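You operate a simulated robot arm through the tools that you are given. There is no shell and no other tool.

Carry out the task below with a simulated robot arm. There is one attempt and no reset: what you move stays moved.

TASK
Unpin the index plate, turn it back, unload and wipe the flange.
Fine: pin in its holder, plate to mark 1, flange over the stub of the tray, wiped there; put the rag back. What is to be rubbed or washed off counts as gone when no trace of it is left.

It is judged by the outcome, as a careful person would: the job done as asked, and still so three seconds after it is handed in. It fails if anything else is knocked over, pushed out of place, dropped, spilled or broken.

THE ROBOT
A 6-joint arm with a two-finger parallel gripper, fixed in place. Base frame: the origin is at the foot of the arm, x ahead of it, y to its left, z up; the work surface is at about z = 0. Units: mm, rad, N and s.
With the tool pointing down near the work surface it reaches from about 140 to 580 mm from the base axis. Its first joint turns from -1.152 to 1.152 rad. Payload 2.1 kg.
The TCP is the grasp point between the finger pads, 30 mm short of the fingertips. In the tool frame z runs along the fingers and y along their closing line. Largest opening 94 mm; finger width 28, thickness 10; the body of the gripper, 50 by 96 mm, starts 55 mm behind the TCP.
Orientation is told as [roll, pitch, yaw] about the base's x, y, z axes, in that order, counted from this pose: with the fingers straight down and closing along the base's y, the tool's x points along the base's -x, its y along +y and its z along -z.

THE INTERFACE
- The arm moves only by the tool move_arm. Its argument "plan" is a list of rows, each a list of 2 entries, a list of its own where there are three numbers: the shift along the base's x, y, z in units of 20 mm (1.0 is 20 mm), then the turn, a rotation vector about the base's x, y, z in units of 8 degrees (1.0 is 8 degrees). In form: [[[tx, ty, tz], [wx, wy, wz]], ...]. A call has 1 to 20 rows; each row shifts and turns the commanded pose from where the row before left it. "claw" is the gripper command, from -1 (shut) to 1 (fully open), values between in proportion, set as the call begins (left out, the last holds). A call with a number of a shift or a turn outside -1 to 1 is refused whole. Each row takes 0.2 s and may step no farther than 50 mm and 0.15 rad from the row before; otherwise, or with a gripper value out of range, the whole call is refused. A pose out of reach is approached as far as the arm can. The call stops where the force on the tool passes 90 N (or 10 N more than at its start, if that is more) or the arm is blocked; 0.2 s more then pass. Each finger travels about 72 mm/s and halts on what it meets, pressing with about 32 N; the grip force reading is that of the motor and also rises with nothing between the fingers. The clock runs only during rows and for 0.2 s after the last one: add rows that do not move to give the fingers time. The reply holds the time, the measured pose of the TCP, the force on the tool along the base axes, the opening and the grip force, in the units named above and with some noise, with the torque about the TCP (base axes, N m) and any sound that the robot's microphone picked up.
- Cameras (640 x 400 px; columns grow to the right, rows downward): "scene" is fixed at [51.3, -363.2, 504.1]; the picture's right is [0.83, -0.56, 0.00], its down [-0.20, -0.29, -0.94] and it looks along [0.52, 0.78, -0.35] (base axes); focal length 235 px, centre (320, 200). "wrist" rides on the gripper at [76, 14, -102] in the tool frame; the picture's right is [-0.18, 0.98, 0.00], its down [-0.75, -0.14, -0.64] and it looks along [-0.63, -0.12, 0.77] (tool axes); focal length 243 px, centre (320, 200). There is no depth. A picture from a camera that has moved, and an enlarged one, comes with that camera's place and axes in the base frame and with its lens.
- capture(camera): a new picture of that camera. No time passes.
- enlarge(camera, box): a new picture of the part [left, top, right, bottom] of that camera's present view, enlarged. No time passes.
- close_job(): hands the job in; it is judged then, once.

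Nothing tells you positions but the pictures and the camera data. Unless the task says otherwise, let go and move clear before handing in.

The tools are called after "Request:" by a JSON object that holds its "api" and its "payload". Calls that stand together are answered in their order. move_arm: Moves the arm, as the interface text tells. Its arguments: {"type":"object","properties":{"plan":{"type":"array","items":{"type":"array"}},"claw":{"type":"number"}},"required":["plan"]} The other tools are called the same way: capture (camera) takes a picture; enlarge (camera, box) takes an enlarged picture of a part of a camera's view; close_job () hands the job in.

At the start:

```text
time_s: 0.0
ee_pos: [268.5, 83.1, 437.1]
ee_rot: [0.0, 0.001, 0.0]
contact_force: [0.0, 0.4, 0.9]
ft_torque: [0.0, 0.06, 0.02]
finger_gap: 93.7
grip_force: 0.1
```

scene: 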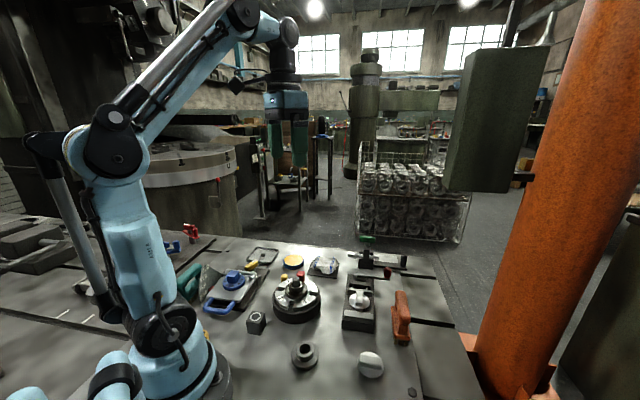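
wrist: 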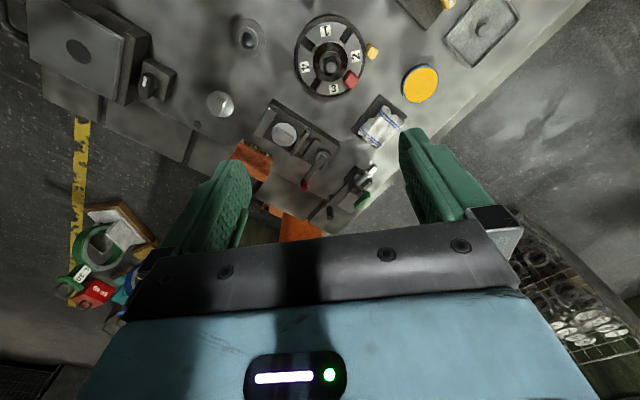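

I see a bench with a round index plate (numbered 1–4, red and yellow parts), a tray, a rag and various fixtures. I'll look more closely before moving anything.

Request:
{"api": "enlarge", "payload": {"camera": "scene", "box": [180, 220, 340, 340]}}

Request:
{"api": "enlarge", "payload": {"camera": "scene", "box": [280, 220, 460, 390]}}

Request:
{"api": "enlarge", "payload": {"camera": "wrist", "box": [200, 0, 440, 150]}}

Request:
{"api": "enlarge", "payload": {"camera": "wrist", "box": [200, 80, 440, 230]}}

Request:
{"api": "enlarge", "payload": {"camera": "wrist", "box": [380, 0, 580, 120]}}

```text
3.33 times, centred on (260, 280) of scene
camera zoom: at [51.3, -363.2, 504.1], right [0.83, -0.56, 0.0], down [-0.2, -0.29, -0.94], along [0.52, 0.78, -0.35], focal length 783 px, centre (520, -67)
```

zoom: 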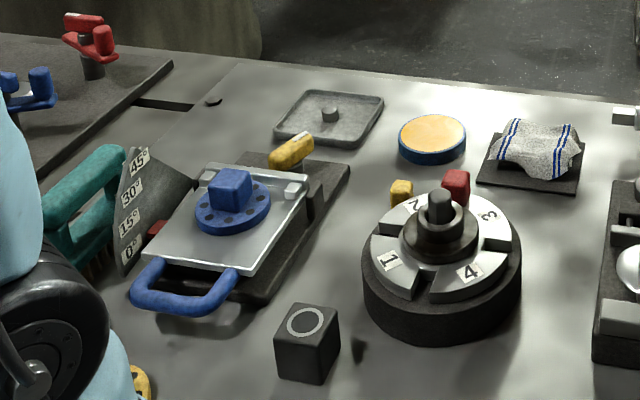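

```text
2.35 times, centred on (370, 305) of scene
camera zoom: at [51.3, -363.2, 504.1], right [0.83, -0.56, 0.0], down [-0.2, -0.29, -0.94], along [0.52, 0.78, -0.35], focal length 552 px, centre (202, -47)
```

zoom: 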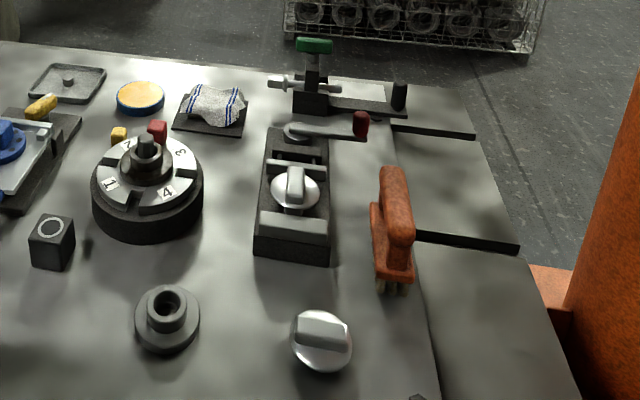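

```text
2.67 times, centred on (320, 75) of wrist
camera zoom: at [191.8, 96.9, 538.4], right [0.18, 0.98, 0.0], down [0.75, -0.14, 0.64], along [0.63, -0.12, -0.77], focal length 647 px, centre (320, 533)
```

zoom: 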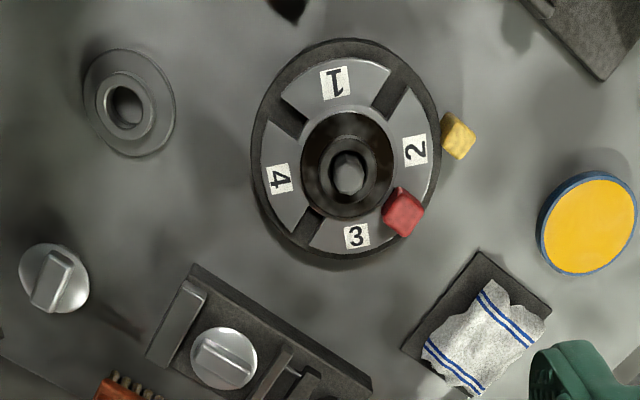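

```text
2.67 times, centred on (320, 155) of wrist
camera zoom: at [191.8, 96.9, 538.4], right [0.18, 0.98, 0.0], down [0.75, -0.14, 0.64], along [0.63, -0.12, -0.77], focal length 647 px, centre (320, 320)
```

zoom: 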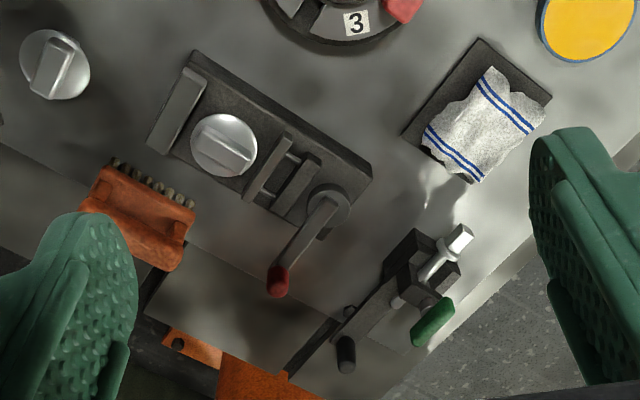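

```text
3.20 times, centred on (480, 60) of wrist
camera zoom: at [191.8, 96.9, 538.4], right [0.18, 0.98, 0.0], down [0.75, -0.14, 0.64], along [0.63, -0.12, -0.77], focal length 776 px, centre (-192, 648)
```

zoom: 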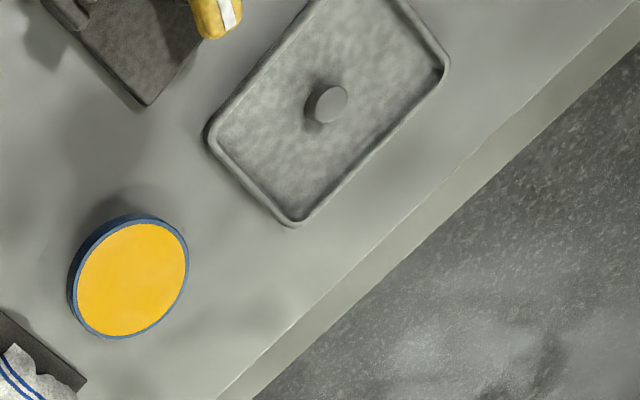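

The index plate sits near (275, 97), with a red-capped item in it and a yellow cube beside it. I'll zoom in on the plate, the black block, the tray and the rag to identify the pin, its holder and the flange.

Request:
{"api": "enlarge", "payload": {"camera": "wrist", "box": [285, 5, 389, 105]}}

Request:
{"api": "enlarge", "payload": {"camera": "scene", "box": [262, 258, 326, 330]}}

Request:
{"api": "enlarge", "payload": {"camera": "scene", "box": [236, 302, 276, 342]}}

Request:
{"api": "enlarge", "payload": {"camera": "scene", "box": [236, 240, 346, 290]}}

Request:
{"api": "enlarge", "payload": {"camera": "scene", "box": [280, 330, 400, 390]}}

```text
4.00 times, centred on (337, 55) of wrist
camera zoom: at [191.8, 96.9, 538.4], right [0.18, 0.98, 0.0], down [0.75, -0.14, 0.64], along [0.63, -0.12, -0.77], focal length 970 px, centre (252, 780)
```

zoom: 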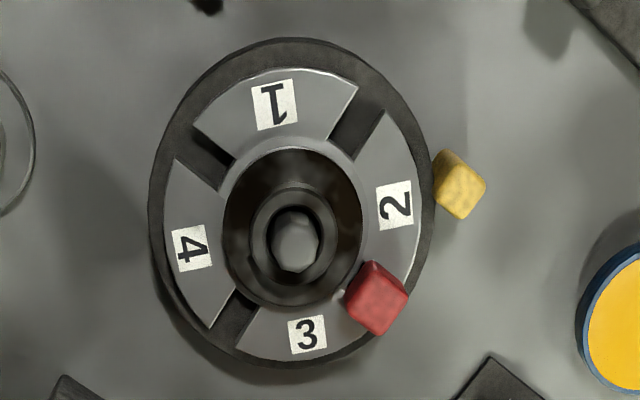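

```text
5.56 times, centred on (294, 294) of scene
camera zoom: at [51.3, -363.2, 504.1], right [0.83, -0.56, 0.0], down [-0.2, -0.29, -0.94], along [0.52, 0.78, -0.35], focal length 1304 px, centre (464, -322)
```

zoom: 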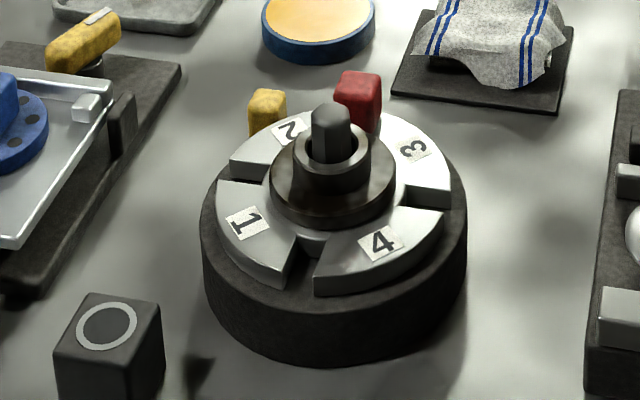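

```text
10.00 times, centred on (256, 322) of scene
camera zoom: at [51.3, -363.2, 504.1], right [0.83, -0.56, 0.0], down [-0.2, -0.29, -0.94], along [0.52, 0.78, -0.35], focal length 2348 px, centre (960, -1020)
```

zoom: 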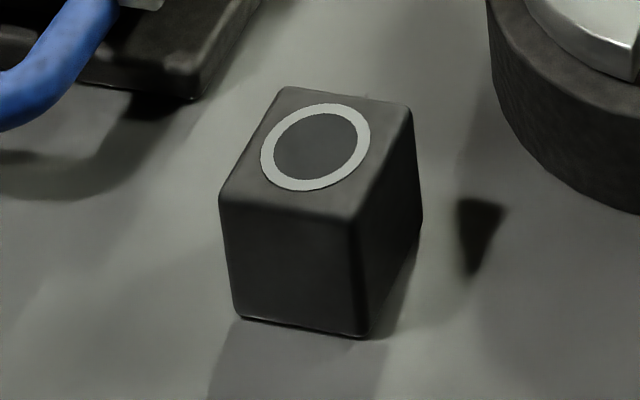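

```text
5.82 times, centred on (291, 265) of scene
camera zoom: at [51.3, -363.2, 504.1], right [0.83, -0.56, 0.0], down [-0.2, -0.29, -0.94], along [0.52, 0.78, -0.35], focal length 1366 px, centre (489, -178)
```

zoom: 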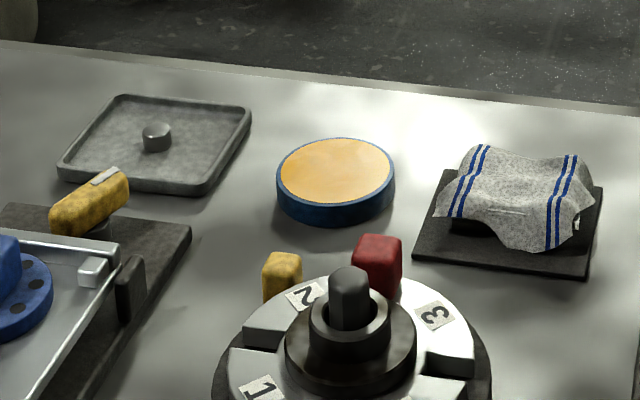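

```text
5.33 times, centred on (340, 360) of scene
camera zoom: at [51.3, -363.2, 504.1], right [0.83, -0.56, 0.0], down [-0.2, -0.29, -0.94], along [0.52, 0.78, -0.35], focal length 1252 px, centre (213, -653)
```

zoom: 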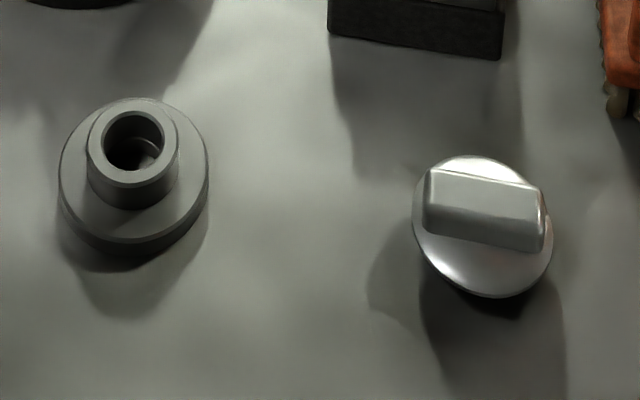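

The flange on the plate looks filmed over with dark dirt, and the black block with a white ring near (200, 60) is probably the pin holder. I'll lower the wrist camera for a closer look at the plate and pin.

Request:
{"api": "move_arm", "payload": {"plan": [[[-0.49, 0.09, -0.86], [0, 0, 0]], [[-0.49, 0.09, -0.86], [0, 0, 0]], [[-0.49, 0.09, -0.86], [0, 0, 0]], [[-0.49, 0.09, -0.86], [0, 0, 0]], [[-0.49, 0.09, -0.86], [0, 0, 0]], [[-0.49, 0.09, -0.86], [0, 0, 0]], [[-0.49, 0.09, -0.86], [0, 0, 0]], [[-0.49, 0.09, -0.86], [0, 0, 0]]]}}

Request:
{"api": "capture", "payload": {"camera": "wrist"}}

Request:
{"api": "capture", "payload": {"camera": "scene"}}

```text
time_s: 1.8
ee_pos: [188.5, 96.0, 299.2]
ee_rot: [-0.001, 0.0, 0.0]
contact_force: [0.3, 0.1, 0.4]
ft_torque: [-0.02, 0.01, -0.02]
finger_gap: 93.9
grip_force: 0.2
```

```text
taken
camera wrist: at [111.8, 109.8, 401.2], right [0.18, 0.98, 0.0], down [0.75, -0.14, 0.64], along [0.63, -0.12, -0.77], focal length 243 px, centre (320, 200)
```

wrist: 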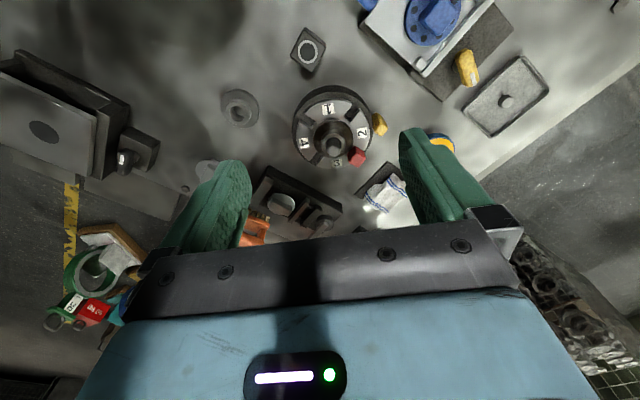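

```text
taken
```

scene: 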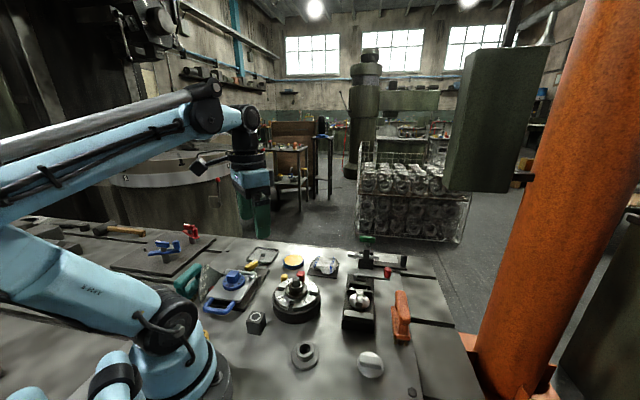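

Request:
{"api": "enlarge", "payload": {"camera": "wrist", "box": [280, 70, 408, 180]}}

Request:
{"api": "enlarge", "payload": {"camera": "wrist", "box": [280, 15, 344, 85]}}

Request:
{"api": "enlarge", "payload": {"camera": "wrist", "box": [440, 30, 568, 150]}}

Request:
{"api": "enlarge", "payload": {"camera": "wrist", "box": [340, 0, 520, 110]}}

```text
3.64 times, centred on (344, 125) of wrist
camera zoom: at [111.8, 109.8, 401.2], right [0.18, 0.98, 0.0], down [0.75, -0.14, 0.64], along [0.63, -0.12, -0.77], focal length 882 px, centre (233, 473)
```

zoom: 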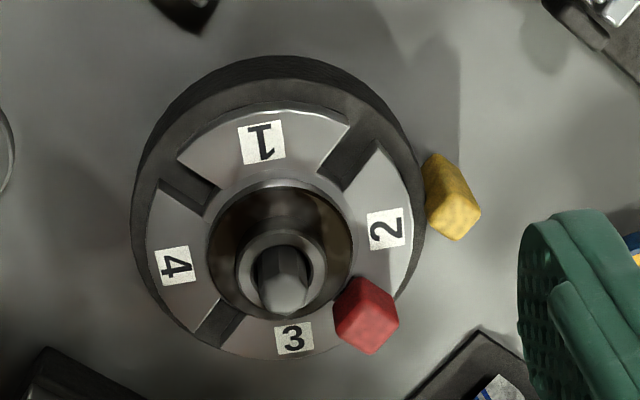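

```text
5.71 times, centred on (312, 50) of wrist
camera zoom: at [111.8, 109.8, 401.2], right [0.18, 0.98, 0.0], down [0.75, -0.14, 0.64], along [0.63, -0.12, -0.77], focal length 1386 px, centre (366, 1057)
```

zoom: 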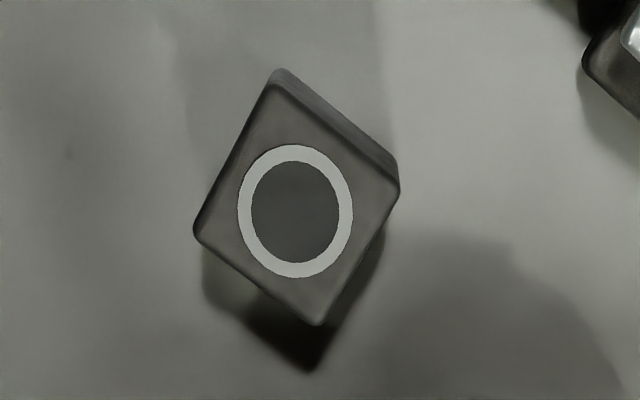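

```text
3.33 times, centred on (504, 90) of wrist
camera zoom: at [111.8, 109.8, 401.2], right [0.18, 0.98, 0.0], down [0.75, -0.14, 0.64], along [0.63, -0.12, -0.77], focal length 809 px, centre (-293, 567)
```

zoom: 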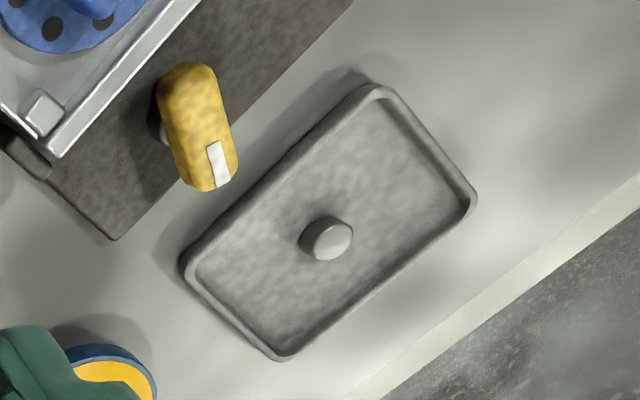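

```text
3.56 times, centred on (430, 55) of wrist
camera zoom: at [111.8, 109.8, 401.2], right [0.18, 0.98, 0.0], down [0.75, -0.14, 0.64], along [0.63, -0.12, -0.77], focal length 863 px, centre (-71, 716)
```

zoom: 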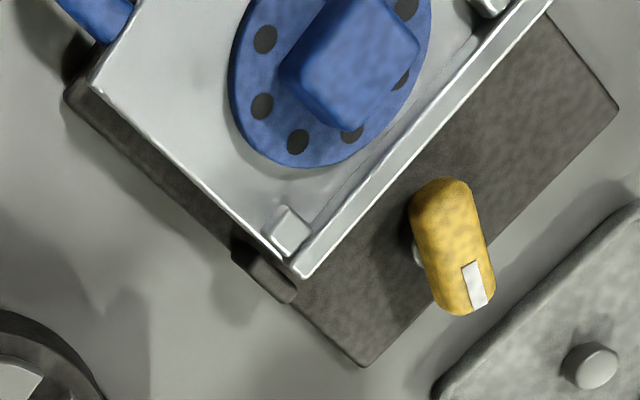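

The red cap is in the slot between 2 and 3 near (316, 132). The yellow block at about (285, 177) looks like the fixed pointer, currently at 2. I'll zoom further to see the spindle, the film on the flange and the holder's hole.

Request:
{"api": "enlarge", "payload": {"camera": "wrist", "box": [308, 112, 372, 172]}}

Request:
{"api": "enlarge", "payload": {"camera": "scene", "box": [270, 265, 320, 300]}}

Request:
{"api": "enlarge", "payload": {"camera": "wrist", "box": [296, 34, 324, 64]}}

Request:
{"api": "enlarge", "payload": {"camera": "wrist", "box": [350, 160, 420, 220]}}

Request:
{"api": "enlarge", "payload": {"camera": "scene", "box": [300, 245, 350, 285]}}

```text
6.67 times, centred on (340, 142) of wrist
camera zoom: at [111.8, 109.8, 401.2], right [0.18, 0.98, 0.0], down [0.75, -0.14, 0.64], along [0.63, -0.12, -0.77], focal length 1618 px, centre (187, 587)
```

zoom: 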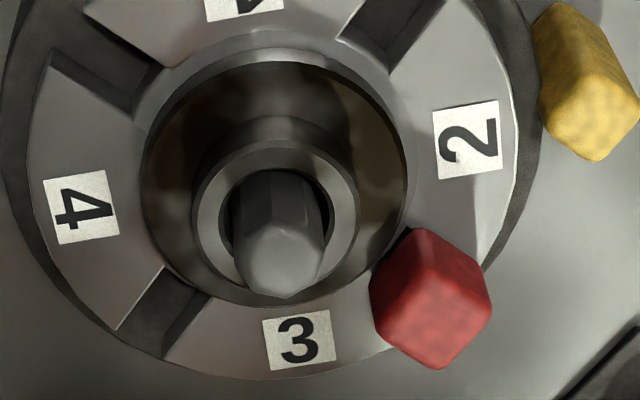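

```text
11.43 times, centred on (295, 282) of scene
camera zoom: at [51.3, -363.2, 504.1], right [0.83, -0.56, 0.0], down [-0.2, -0.29, -0.94], along [0.52, 0.78, -0.35], focal length 2684 px, centre (606, -743)
```

zoom: 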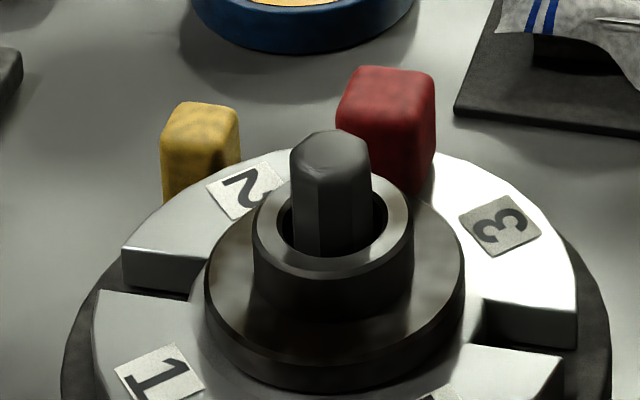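

```text
13.33 times, centred on (310, 49) of wrist
camera zoom: at [111.8, 109.8, 401.2], right [0.18, 0.98, 0.0], down [0.75, -0.14, 0.64], along [0.63, -0.12, -0.77], focal length 3235 px, centre (453, 2213)
```

zoom: 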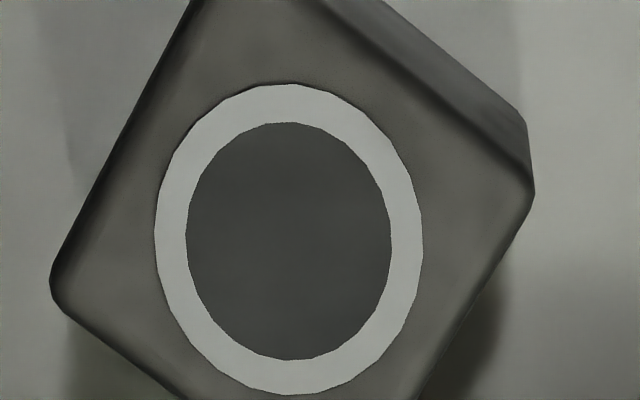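

```text
6.67 times, centred on (385, 190) of wrist
camera zoom: at [111.8, 109.8, 401.2], right [0.18, 0.98, 0.0], down [0.75, -0.14, 0.64], along [0.63, -0.12, -0.77], focal length 1618 px, centre (-113, 267)
```

zoom: 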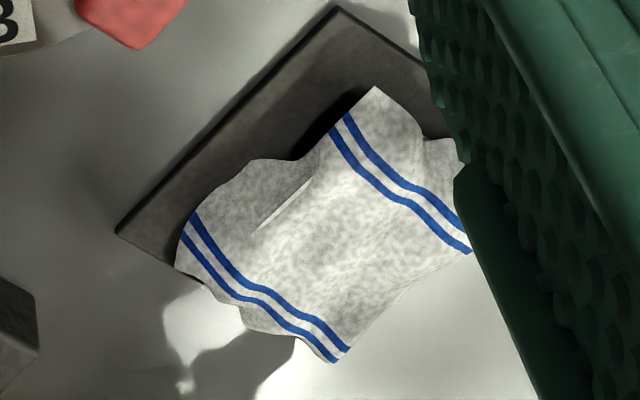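

```text
10.00 times, centred on (325, 265) of scene
camera zoom: at [51.3, -363.2, 504.1], right [0.83, -0.56, 0.0], down [-0.2, -0.29, -0.94], along [0.52, 0.78, -0.35], focal length 2348 px, centre (270, -450)
```

zoom: 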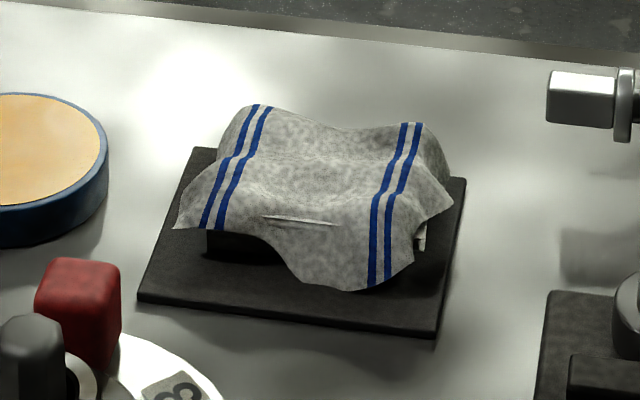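

The rag is draped over something dark on a small mat. I'll zoom in on the red pin head, the yellow block and the spindle to get their orientation and size.

Request:
{"api": "enlarge", "payload": {"camera": "wrist", "box": [342, 144, 374, 172]}}

Request:
{"api": "enlarge", "payload": {"camera": "scene", "box": [280, 266, 312, 290]}}

Request:
{"api": "enlarge", "payload": {"camera": "wrist", "box": [366, 106, 394, 140]}}

Request:
{"api": "enlarge", "payload": {"camera": "wrist", "box": [220, 84, 264, 130]}}

```text
14.29 times, centred on (358, 158) of wrist
camera zoom: at [111.8, 109.8, 401.2], right [0.18, 0.98, 0.0], down [0.75, -0.14, 0.64], along [0.63, -0.12, -0.77], focal length 3466 px, centre (-223, 800)
```

zoom: 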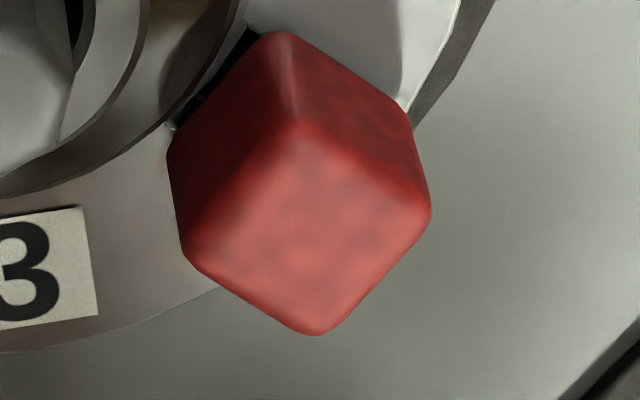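

```text
16.00 times, centred on (296, 278) of scene
camera zoom: at [51.3, -363.2, 504.1], right [0.83, -0.56, 0.0], down [-0.2, -0.29, -0.94], along [0.52, 0.78, -0.35], focal length 3757 px, centre (704, -1048)
```

zoom: 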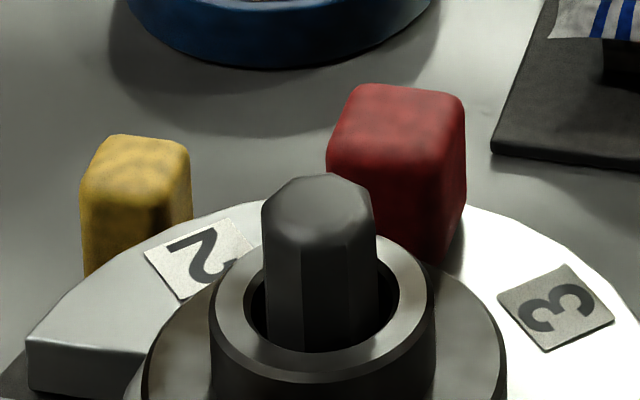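

```text
11.76 times, centred on (380, 123) of wrist
camera zoom: at [111.8, 109.8, 401.2], right [0.18, 0.98, 0.0], down [0.75, -0.14, 0.64], along [0.63, -0.12, -0.77], focal length 2854 px, centre (-386, 1106)
```

zoom: 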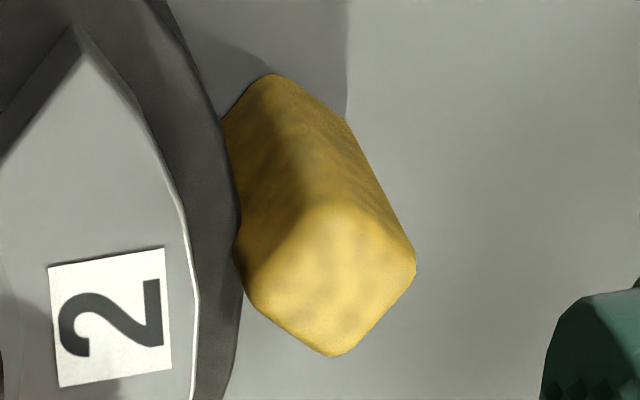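

```text
8.70 times, centred on (242, 107) of wrist
camera zoom: at [111.8, 109.8, 401.2], right [0.18, 0.98, 0.0], down [0.75, -0.14, 0.64], along [0.63, -0.12, -0.77], focal length 2110 px, centre (998, 1009)
```

zoom: 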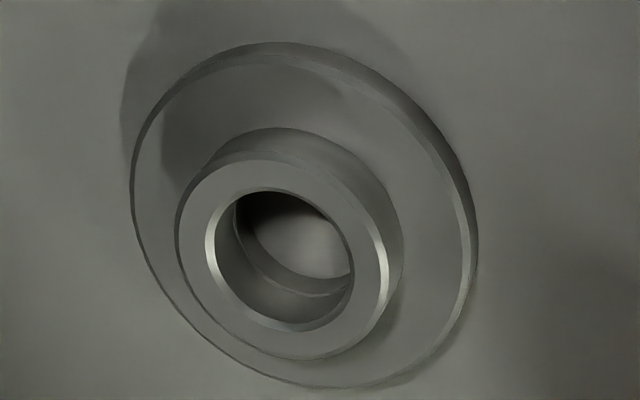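

The plate axis works out at about (282, 99), plate top z≈48, and pin head top at about (315, 131, 71). Before trusting the black block as the holder, I'll survey the rest of the bench for other holder candidates.

Request:
{"api": "enlarge", "payload": {"camera": "scene", "box": [0, 210, 200, 335]}}

Request:
{"api": "enlarge", "payload": {"camera": "scene", "box": [330, 225, 460, 350]}}

Request:
{"api": "enlarge", "payload": {"camera": "wrist", "box": [0, 30, 180, 200]}}

Request:
{"api": "enlarge", "payload": {"camera": "wrist", "box": [230, 150, 400, 250]}}

Request:
{"api": "enlarge", "payload": {"camera": "scene", "box": [60, 330, 260, 400]}}

```text
3.20 times, centred on (100, 272) of scene
camera zoom: at [51.3, -363.2, 504.1], right [0.83, -0.56, 0.0], down [-0.2, -0.29, -0.94], along [0.52, 0.78, -0.35], focal length 751 px, centre (1024, -32)
```

zoom: 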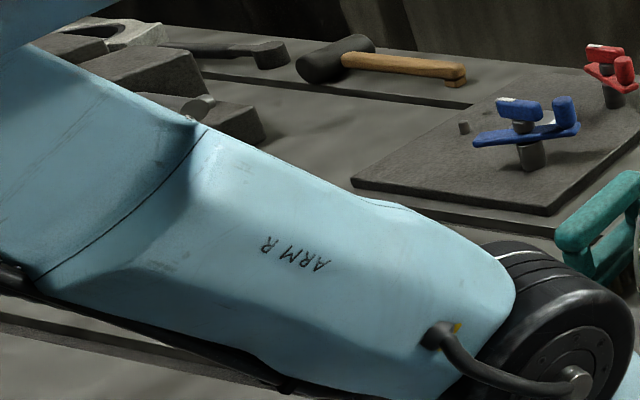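

```text
3.20 times, centred on (395, 288) of scene
camera zoom: at [51.3, -363.2, 504.1], right [0.83, -0.56, 0.0], down [-0.2, -0.29, -0.94], along [0.52, 0.78, -0.35], focal length 751 px, centre (80, -80)
```

zoom: 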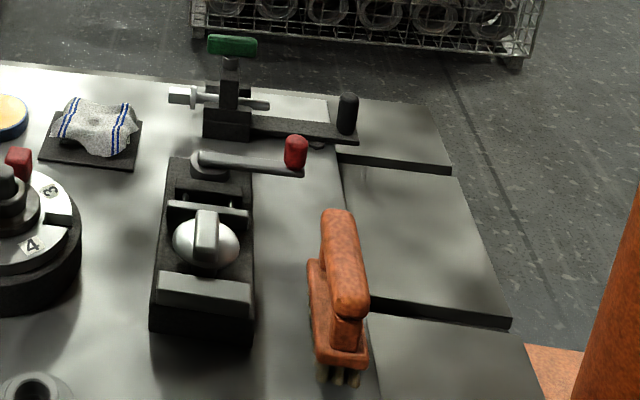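

```text
2.35 times, centred on (90, 115) of wrist
camera zoom: at [111.8, 109.8, 401.2], right [0.18, 0.98, 0.0], down [0.75, -0.14, 0.64], along [0.63, -0.12, -0.77], focal length 571 px, centre (861, 400)
```

zoom: 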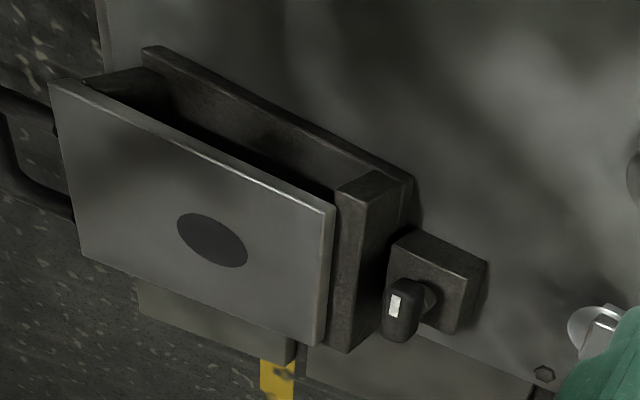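

```text
3.76 times, centred on (315, 200) of wrist
camera zoom: at [111.8, 109.8, 401.2], right [0.18, 0.98, 0.0], down [0.75, -0.14, 0.64], along [0.63, -0.12, -0.77], focal length 913 px, centre (339, 200)
```

zoom: 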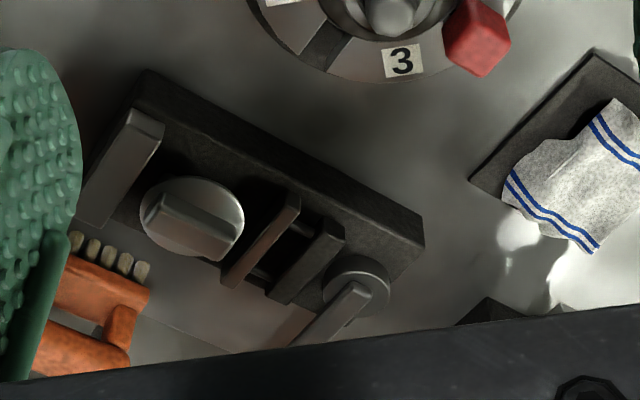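

```text
3.20 times, centred on (160, 365) of scene
camera zoom: at [51.3, -363.2, 504.1], right [0.83, -0.56, 0.0], down [-0.2, -0.29, -0.94], along [0.52, 0.78, -0.35], focal length 751 px, centre (832, -328)
```

zoom: 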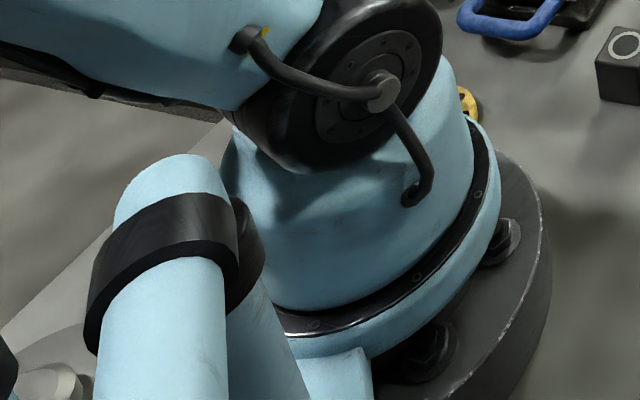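

The black block is still the best holder candidate, so I want a close view of its ring to check that the hole is real. I'll move the camera nearly above it, with the fingertips staying around z=140, clear of everything.

Request:
{"api": "move_arm", "payload": {"plan": [[[0.2, -0.33, -1.0], [0, 0, 0]], [[0.2, -0.33, -1.0], [0, 0, 0]], [[0.2, -0.33, -1.0], [0, 0, 0]], [[0.2, -0.33, -1.0], [0, 0, 0]], [[0, 0, -1.0], [0, 0, 0]], [[0, 0, -1.0], [0, 0, 0]]]}}

Request:
{"api": "capture", "payload": {"camera": "wrist"}}

Request:
{"api": "enlarge", "payload": {"camera": "wrist", "box": [270, 0, 390, 80]}}

Request:
{"api": "enlarge", "payload": {"camera": "wrist", "box": [300, 60, 480, 200]}}

```text
time_s: 3.2
ee_pos: [207.0, 72.1, 179.8]
ee_rot: [-0.001, -0.001, 0.0]
contact_force: [-0.5, -0.5, 0.1]
ft_torque: [0.0, 0.01, -0.04]
finger_gap: 93.7
grip_force: 0.0
```

```text
taken
camera wrist: at [130.4, 84.8, 281.4], right [0.18, 0.98, 0.0], down [0.75, -0.14, 0.64], along [0.63, -0.12, -0.77], focal length 243 px, centre (320, 200)
```

wrist: 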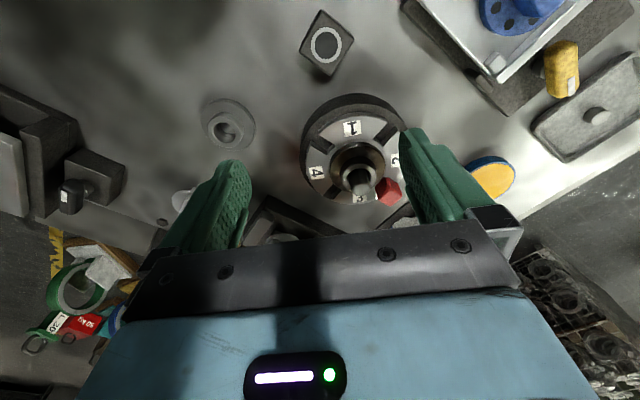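

```text
5.00 times, centred on (330, 40) of wrist
camera zoom: at [130.4, 84.8, 281.4], right [0.18, 0.98, 0.0], down [0.75, -0.14, 0.64], along [0.63, -0.12, -0.77], focal length 1213 px, centre (270, 1000)
```

zoom: 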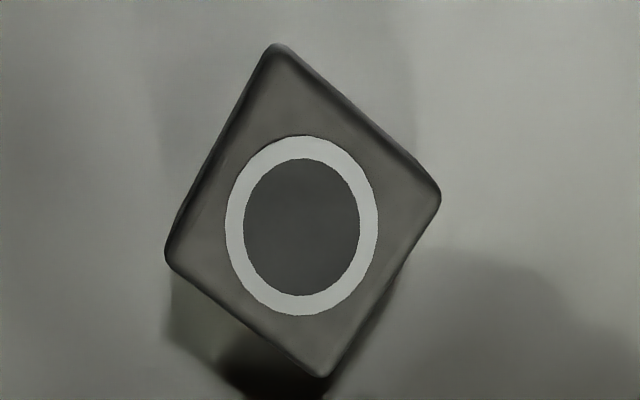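

```text
2.86 times, centred on (390, 130) of wrist
camera zoom: at [130.4, 84.8, 281.4], right [0.18, 0.98, 0.0], down [0.75, -0.14, 0.64], along [0.63, -0.12, -0.77], focal length 693 px, centre (120, 400)
```

zoom: 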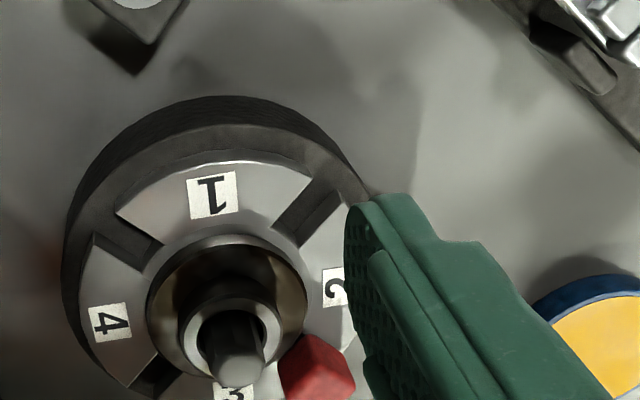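

The block's ring is centred near (162.5, 84.4) with its top at z≈40, and it's the only plausible holder. Next I'll move above the red pin and turn the gripper 45°, so the fingers close across the slot and clear of the flange.

Request:
{"api": "move_arm", "payload": {"plan": [[[0.9, 0.5, 0.17], [0, 0, 0.9375]], [[0.9, 0.5, 0.17], [0, 0, 0.9375]], [[0.9, 0.5, 0.17], [0, 0, 0.9375]], [[0.9, 0.5, 0.17], [0, 0, 0.9375]], [[0.9, 0.5, 0.17], [0, 0, 0.9375]], [[0.95, 0.52, 0.17], [0, 0, 0.9375]]]}}

Request:
{"api": "capture", "payload": {"camera": "wrist"}}

Request:
{"api": "capture", "payload": {"camera": "scene"}}

```text
time_s: 4.6
ee_pos: [316.7, 131.6, 199.7]
ee_rot: [-0.001, 0.001, 0.787]
contact_force: [-0.3, 0.4, -0.2]
ft_torque: [0.03, -0.01, 0.03]
finger_gap: 94.0
grip_force: 0.0
```

```text
taken
camera wrist: at [252.3, 87.3, 301.3], right [-0.57, 0.82, 0.0], down [0.63, 0.43, 0.64], along [0.53, 0.37, -0.77], focal length 243 px, centre (320, 200)
```

wrist: 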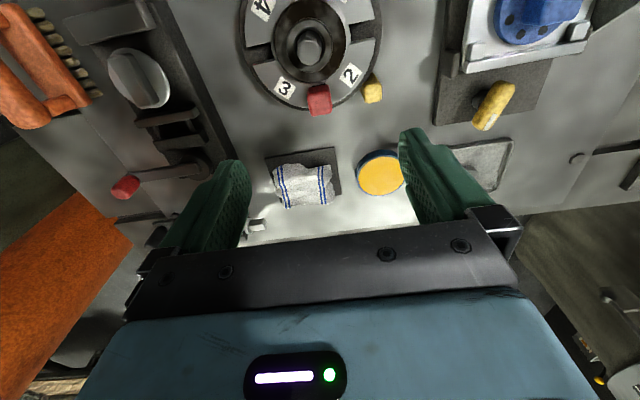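

```text
taken
```

scene: 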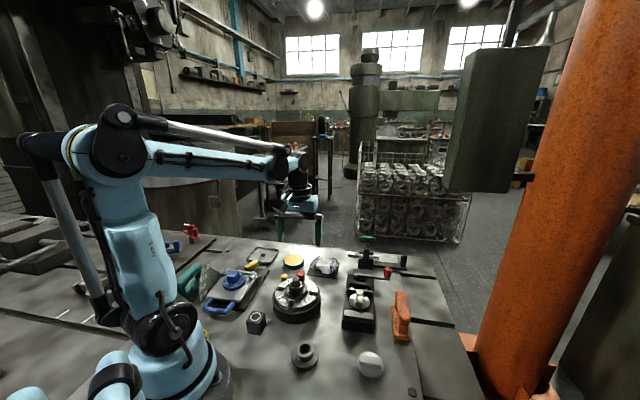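

Request:
{"api": "enlarge", "payload": {"camera": "wrist", "box": [230, 0, 400, 120]}}

Request:
{"api": "enlarge", "payload": {"camera": "wrist", "box": [295, 75, 345, 125]}}

Request:
{"api": "enlarge", "payload": {"camera": "wrist", "box": [250, 130, 420, 240]}}

```text
3.33 times, centred on (315, 60) of wrist
camera zoom: at [252.3, 87.3, 301.3], right [-0.57, 0.82, 0.0], down [0.63, 0.43, 0.64], along [0.53, 0.37, -0.77], focal length 809 px, centre (337, 667)
```

zoom: 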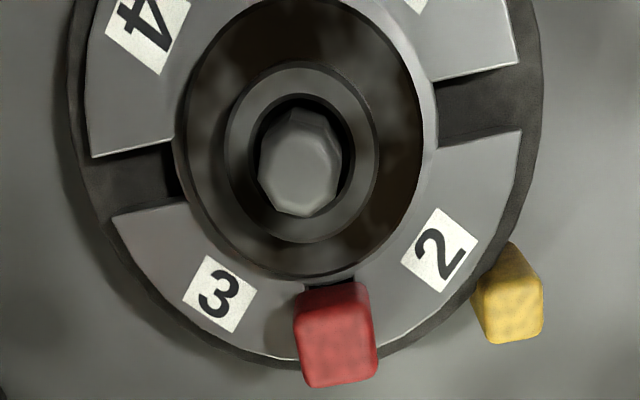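

```text
8.00 times, centred on (320, 100) of wrist
camera zoom: at [252.3, 87.3, 301.3], right [-0.57, 0.82, 0.0], down [0.63, 0.43, 0.64], along [0.53, 0.37, -0.77], focal length 1941 px, centre (320, 1000)
```

zoom: 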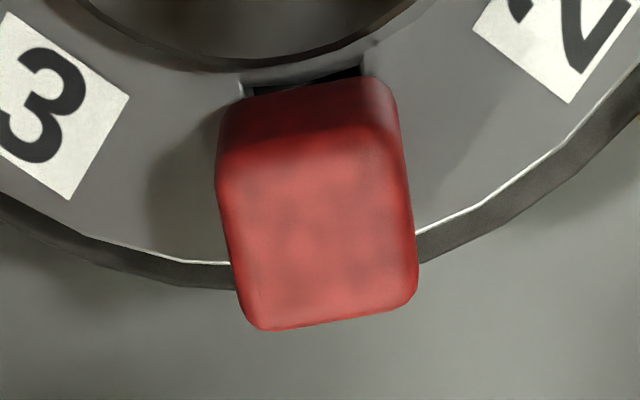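

```text
3.64 times, centred on (335, 185) of wrist
camera zoom: at [252.3, 87.3, 301.3], right [-0.57, 0.82, 0.0], down [0.63, 0.43, 0.64], along [0.53, 0.37, -0.77], focal length 882 px, centre (266, 254)
```

zoom: 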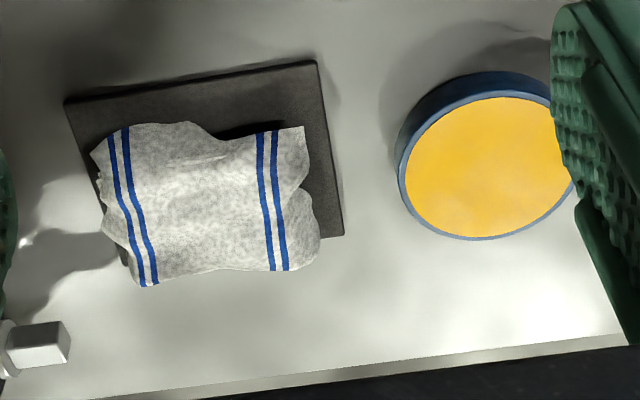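

The head measures about 21 mm square, is aligned with the 45° slot, and is centred near (315, 131). I'll narrow the opening to about 47 mm to clear the yellow pointer, then come down beside the head.

Request:
{"api": "move_arm", "payload": {"plan": [[[0, 0, 0], [0, 0, 0]], [[-0.03, 0, 0], [0, 0, 0]], [[0, 0, -1.0], [0, 0, 0]], [[0, 0, -1.0], [0, 0, 0]], [[0, 0, -1.0], [0, 0, 0]], [[0, 0, -1.0], [0, 0, 0]]], "claw": 0}}

Request:
{"api": "capture", "payload": {"camera": "wrist"}}

Request:
{"api": "enlarge", "payload": {"camera": "scene", "box": [240, 220, 360, 320]}}

```text
time_s: 6.0
ee_pos: [313.4, 130.0, 119.0]
ee_rot: [0.001, 0.001, 0.785]
contact_force: [0.3, -0.3, 0.4]
ft_torque: [0.0, 0.02, 0.05]
finger_gap: 46.9
grip_force: 0.1
```

```text
taken
camera wrist: at [249.5, 86.1, 220.3], right [-0.57, 0.82, 0.0], down [0.63, 0.43, 0.64], along [0.53, 0.36, -0.77], focal length 243 px, centre (320, 200)
```

wrist: 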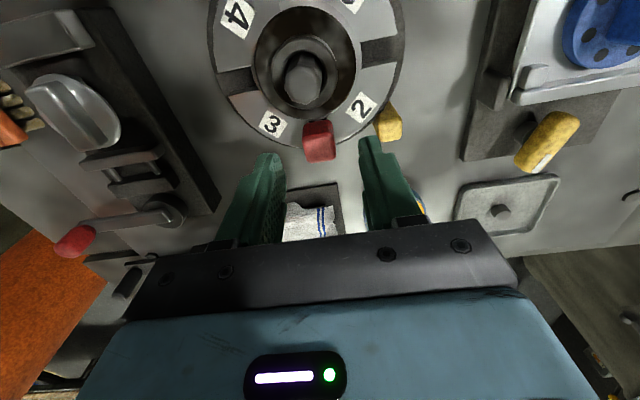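

```text
4.00 times, centred on (300, 270) of scene
camera zoom: at [51.3, -363.2, 504.1], right [0.83, -0.56, 0.0], down [-0.2, -0.29, -0.94], along [0.52, 0.78, -0.35], focal length 939 px, centre (400, -80)
```

zoom: 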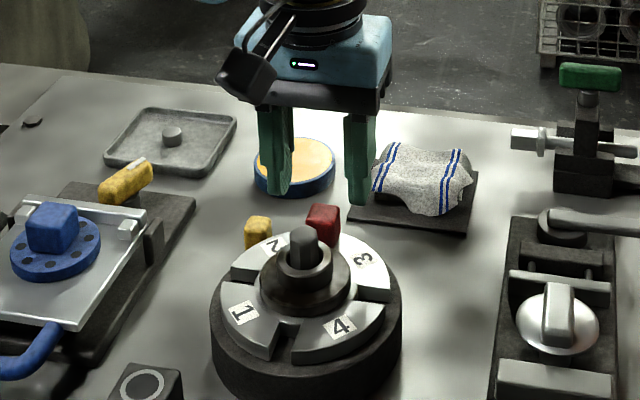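

The fingers now straddle the head direction well, but the reading drifted a couple of mm. I'll let it settle and check again before the last part of the descent.

Request:
{"api": "move_arm", "payload": {"plan": [[[0, 0, 0], [0, 0, 0]], [[0, 0, 0], [0, 0, 0]]]}}

Request:
{"api": "enlarge", "payload": {"camera": "wrist", "box": [240, 100, 400, 200]}}

```text
time_s: 6.6
ee_pos: [314.1, 130.0, 117.7]
ee_rot: [-0.001, -0.001, 0.785]
contact_force: [0.0, 0.0, 0.1]
ft_torque: [0.0, 0.03, 0.01]
finger_gap: 47.1
grip_force: 0.2
```

```text
4.00 times, centred on (320, 150) of wrist
camera zoom: at [249.6, 86.1, 220.5], right [-0.57, 0.82, 0.0], down [0.63, 0.43, 0.64], along [0.53, 0.36, -0.77], focal length 970 px, centre (320, 400)
```

zoom: 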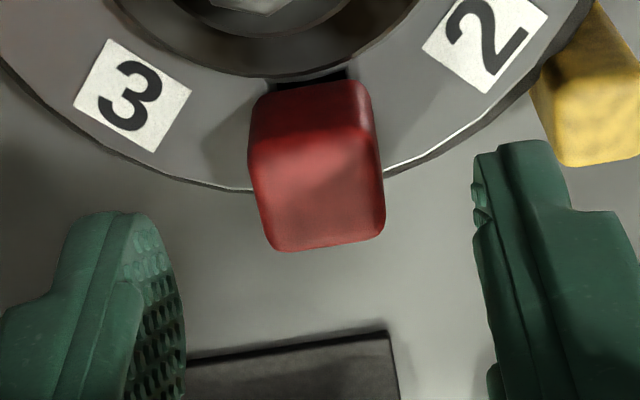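

Measurement and picture agree now. I'll nudge outwards by 2 mm, come down to z≈81 so the fingertips stay just above the plate, then close on the head.

Request:
{"api": "move_arm", "payload": {"plan": [[[0.1, 0.1, -0.6], [0, 0, 0]], [[0, 0, -0.65], [0, 0, 0]], [[0, 0, -0.55], [0, 0, 0]], [[0, 0, 0], [0, 0, 0]]]}}

Request:
{"api": "enlarge", "payload": {"camera": "scene", "box": [260, 230, 340, 300]}}

Request:
{"api": "enlarge", "payload": {"camera": "wrist", "box": [220, 100, 420, 230]}}

```text
time_s: 7.6
ee_pos: [313.7, 133.7, 83.6]
ee_rot: [-0.001, -0.001, 0.785]
contact_force: [0.3, 1.0, 0.1]
ft_torque: [-0.03, 0.0, 0.02]
finger_gap: 47.1
grip_force: 0.0
```

```text
5.71 times, centred on (300, 265) of scene
camera zoom: at [51.3, -363.2, 504.1], right [0.83, -0.56, 0.0], down [-0.2, -0.29, -0.94], along [0.52, 0.78, -0.35], focal length 1342 px, centre (434, -171)
```

zoom: 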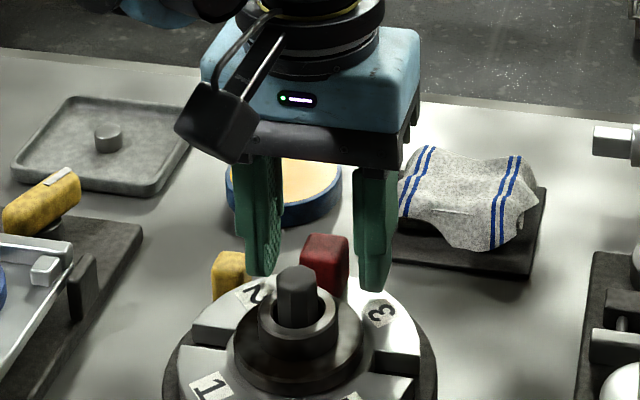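

```text
3.08 times, centred on (320, 165) of wrist
camera zoom: at [249.5, 88.6, 185.4], right [-0.57, 0.82, 0.0], down [0.63, 0.43, 0.64], along [0.53, 0.36, -0.77], focal length 746 px, centre (320, 308)
```

zoom: 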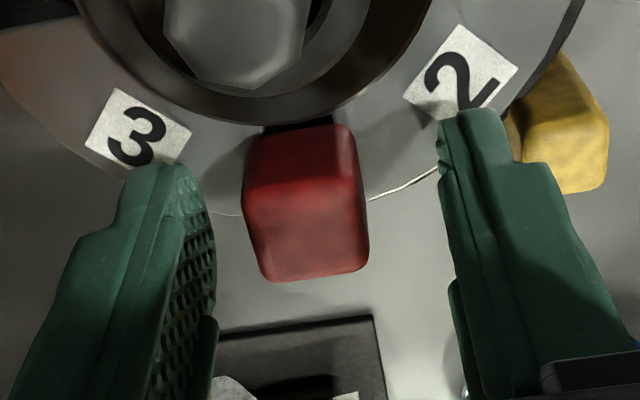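

The gripper sits about 3 mm to one side of the head, so I'll centre it across the slot, drop 2 mm and close.

Request:
{"api": "move_arm", "payload": {"plan": [[[0.12, -0.1, -0.08], [0, 0, 0]], [[0, 0, 0], [0, 0, 0]]]}}

Request:
{"api": "move_arm", "payload": {"plan": [[[0, 0, 0], [0, 0, 0]], [[0, 0, 0], [0, 0, 0]], [[0, 0, 0], [0, 0, 0]]], "claw": -1}}

Request:
{"api": "enlarge", "payload": {"camera": "wrist", "box": [220, 100, 420, 230]}}

```text
time_s: 8.2
ee_pos: [316.3, 130.0, 82.4]
ee_rot: [0.0, -0.001, 0.785]
contact_force: [-0.2, -0.3, 0.6]
ft_torque: [-0.02, 0.0, 0.02]
finger_gap: 46.9
grip_force: 0.0
```

```text
time_s: 9.0
ee_pos: [315.5, 130.0, 82.1]
ee_rot: [0.002, 0.0, 0.785]
contact_force: [-1.8, 3.0, -0.9]
ft_torque: [0.13, 0.07, 0.02]
finger_gap: 21.2
grip_force: 32.0
```

```text
3.08 times, centred on (320, 165) of wrist
camera zoom: at [252.7, 86.0, 184.4], right [-0.57, 0.82, 0.0], down [0.63, 0.43, 0.64], along [0.53, 0.36, -0.77], focal length 746 px, centre (320, 308)
```

zoom: 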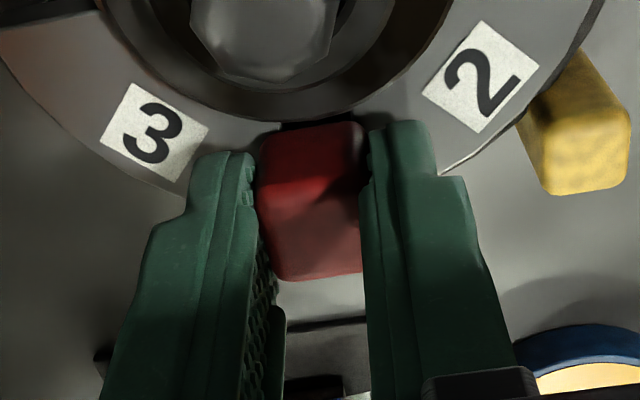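

The red head is held at 21 mm with 32 N of grip. I'll pull it straight up gently and watch the forces.

Request:
{"api": "move_arm", "payload": {"plan": [[[0, 0, 0.25], [0, 0, 0]], [[0, 0, 0.25], [0, 0, 0]], [[0, 0, 0.25], [0, 0, 0]], [[0, 0, 0.25], [0, 0, 0]]]}}

Request:
{"api": "enlarge", "payload": {"camera": "scene", "box": [260, 230, 340, 300]}}

Request:
{"api": "enlarge", "payload": {"camera": "wrist", "box": [220, 100, 420, 230]}}

```text
time_s: 10.0
ee_pos: [319.3, 129.6, 103.4]
ee_rot: [-0.001, -0.002, 0.785]
contact_force: [-0.4, -0.3, -1.7]
ft_torque: [0.01, 0.04, 0.01]
finger_gap: 21.2
grip_force: 31.5
```

```text
5.71 times, centred on (300, 265) of scene
camera zoom: at [51.3, -363.2, 504.1], right [0.83, -0.56, 0.0], down [-0.2, -0.29, -0.94], along [0.52, 0.78, -0.35], focal length 1342 px, centre (434, -171)
```

zoom: 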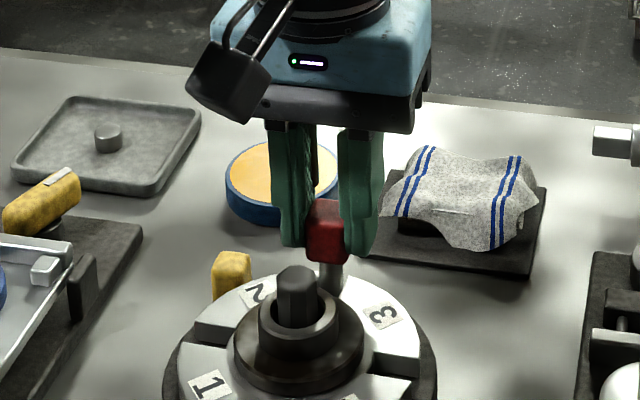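

```text
3.08 times, centred on (320, 165) of wrist
camera zoom: at [255.0, 87.0, 203.7], right [-0.56, 0.83, 0.0], down [0.63, 0.43, 0.64], along [0.53, 0.36, -0.77], focal length 746 px, centre (320, 308)
```

zoom: 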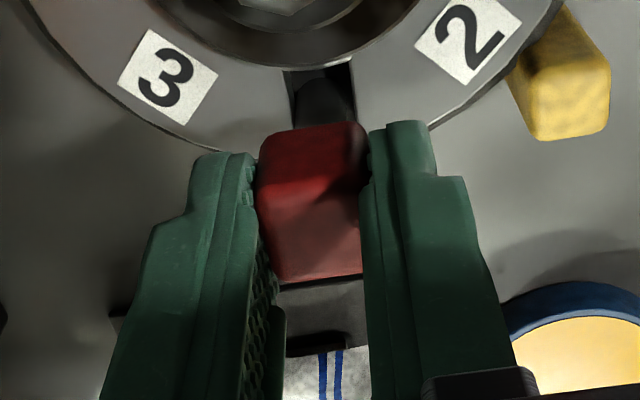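

The pin is sliding out on a round shank. I'll carry on straight up until it's fully clear of the plate.

Request:
{"api": "move_arm", "payload": {"plan": [[[0, 0, 0.4], [0, 0, 0]], [[0, 0, 0.4], [0, 0, 0]], [[0, 0, 0.6], [0, 0, 0]], [[0, 0, 0.8], [0, 0, 0]], [[0, 0, 1.0], [0, 0, 0]], [[0, 0, 1.0], [0, 0, 0]], [[0, 0, 0.6], [0, 0, 0]]]}}

Request:
{"api": "enlarge", "payload": {"camera": "scene", "box": [250, 190, 350, 290]}}

Request:
{"api": "capture", "payload": {"camera": "wrist"}}

```text
time_s: 11.6
ee_pos: [318.8, 130.7, 198.3]
ee_rot: [-0.001, 0.001, 0.785]
contact_force: [0.1, 0.5, 0.1]
ft_torque: [0.01, -0.01, -0.01]
finger_gap: 21.2
grip_force: 32.3
```

```text
4.00 times, centred on (300, 240) of scene
camera zoom: at [51.3, -363.2, 504.1], right [0.83, -0.56, 0.0], down [-0.2, -0.29, -0.94], along [0.52, 0.78, -0.35], focal length 939 px, centre (400, 40)
```

zoom: 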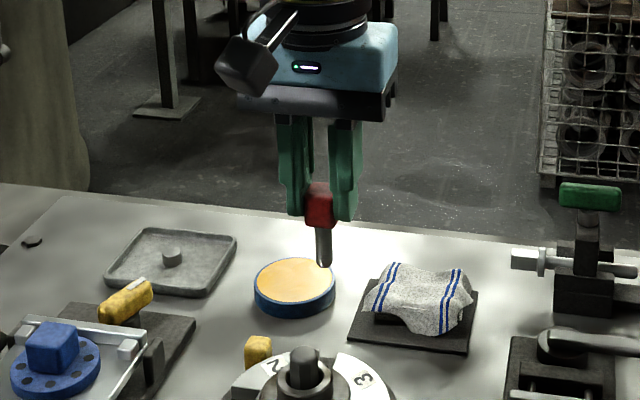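

```text
taken
camera wrist: at [255.0, 86.9, 299.7], right [-0.57, 0.82, 0.0], down [0.63, 0.43, 0.64], along [0.53, 0.36, -0.77], focal length 243 px, centre (320, 200)
```

wrist: 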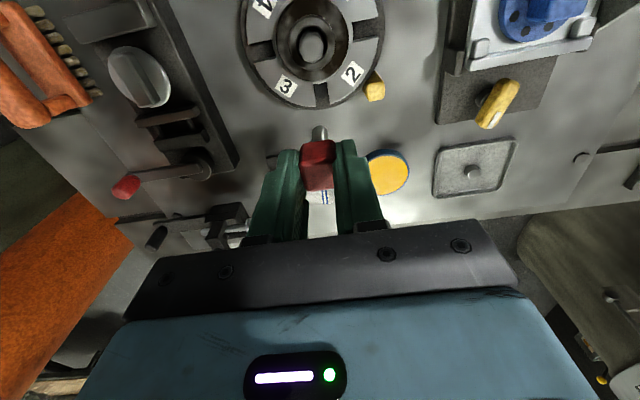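

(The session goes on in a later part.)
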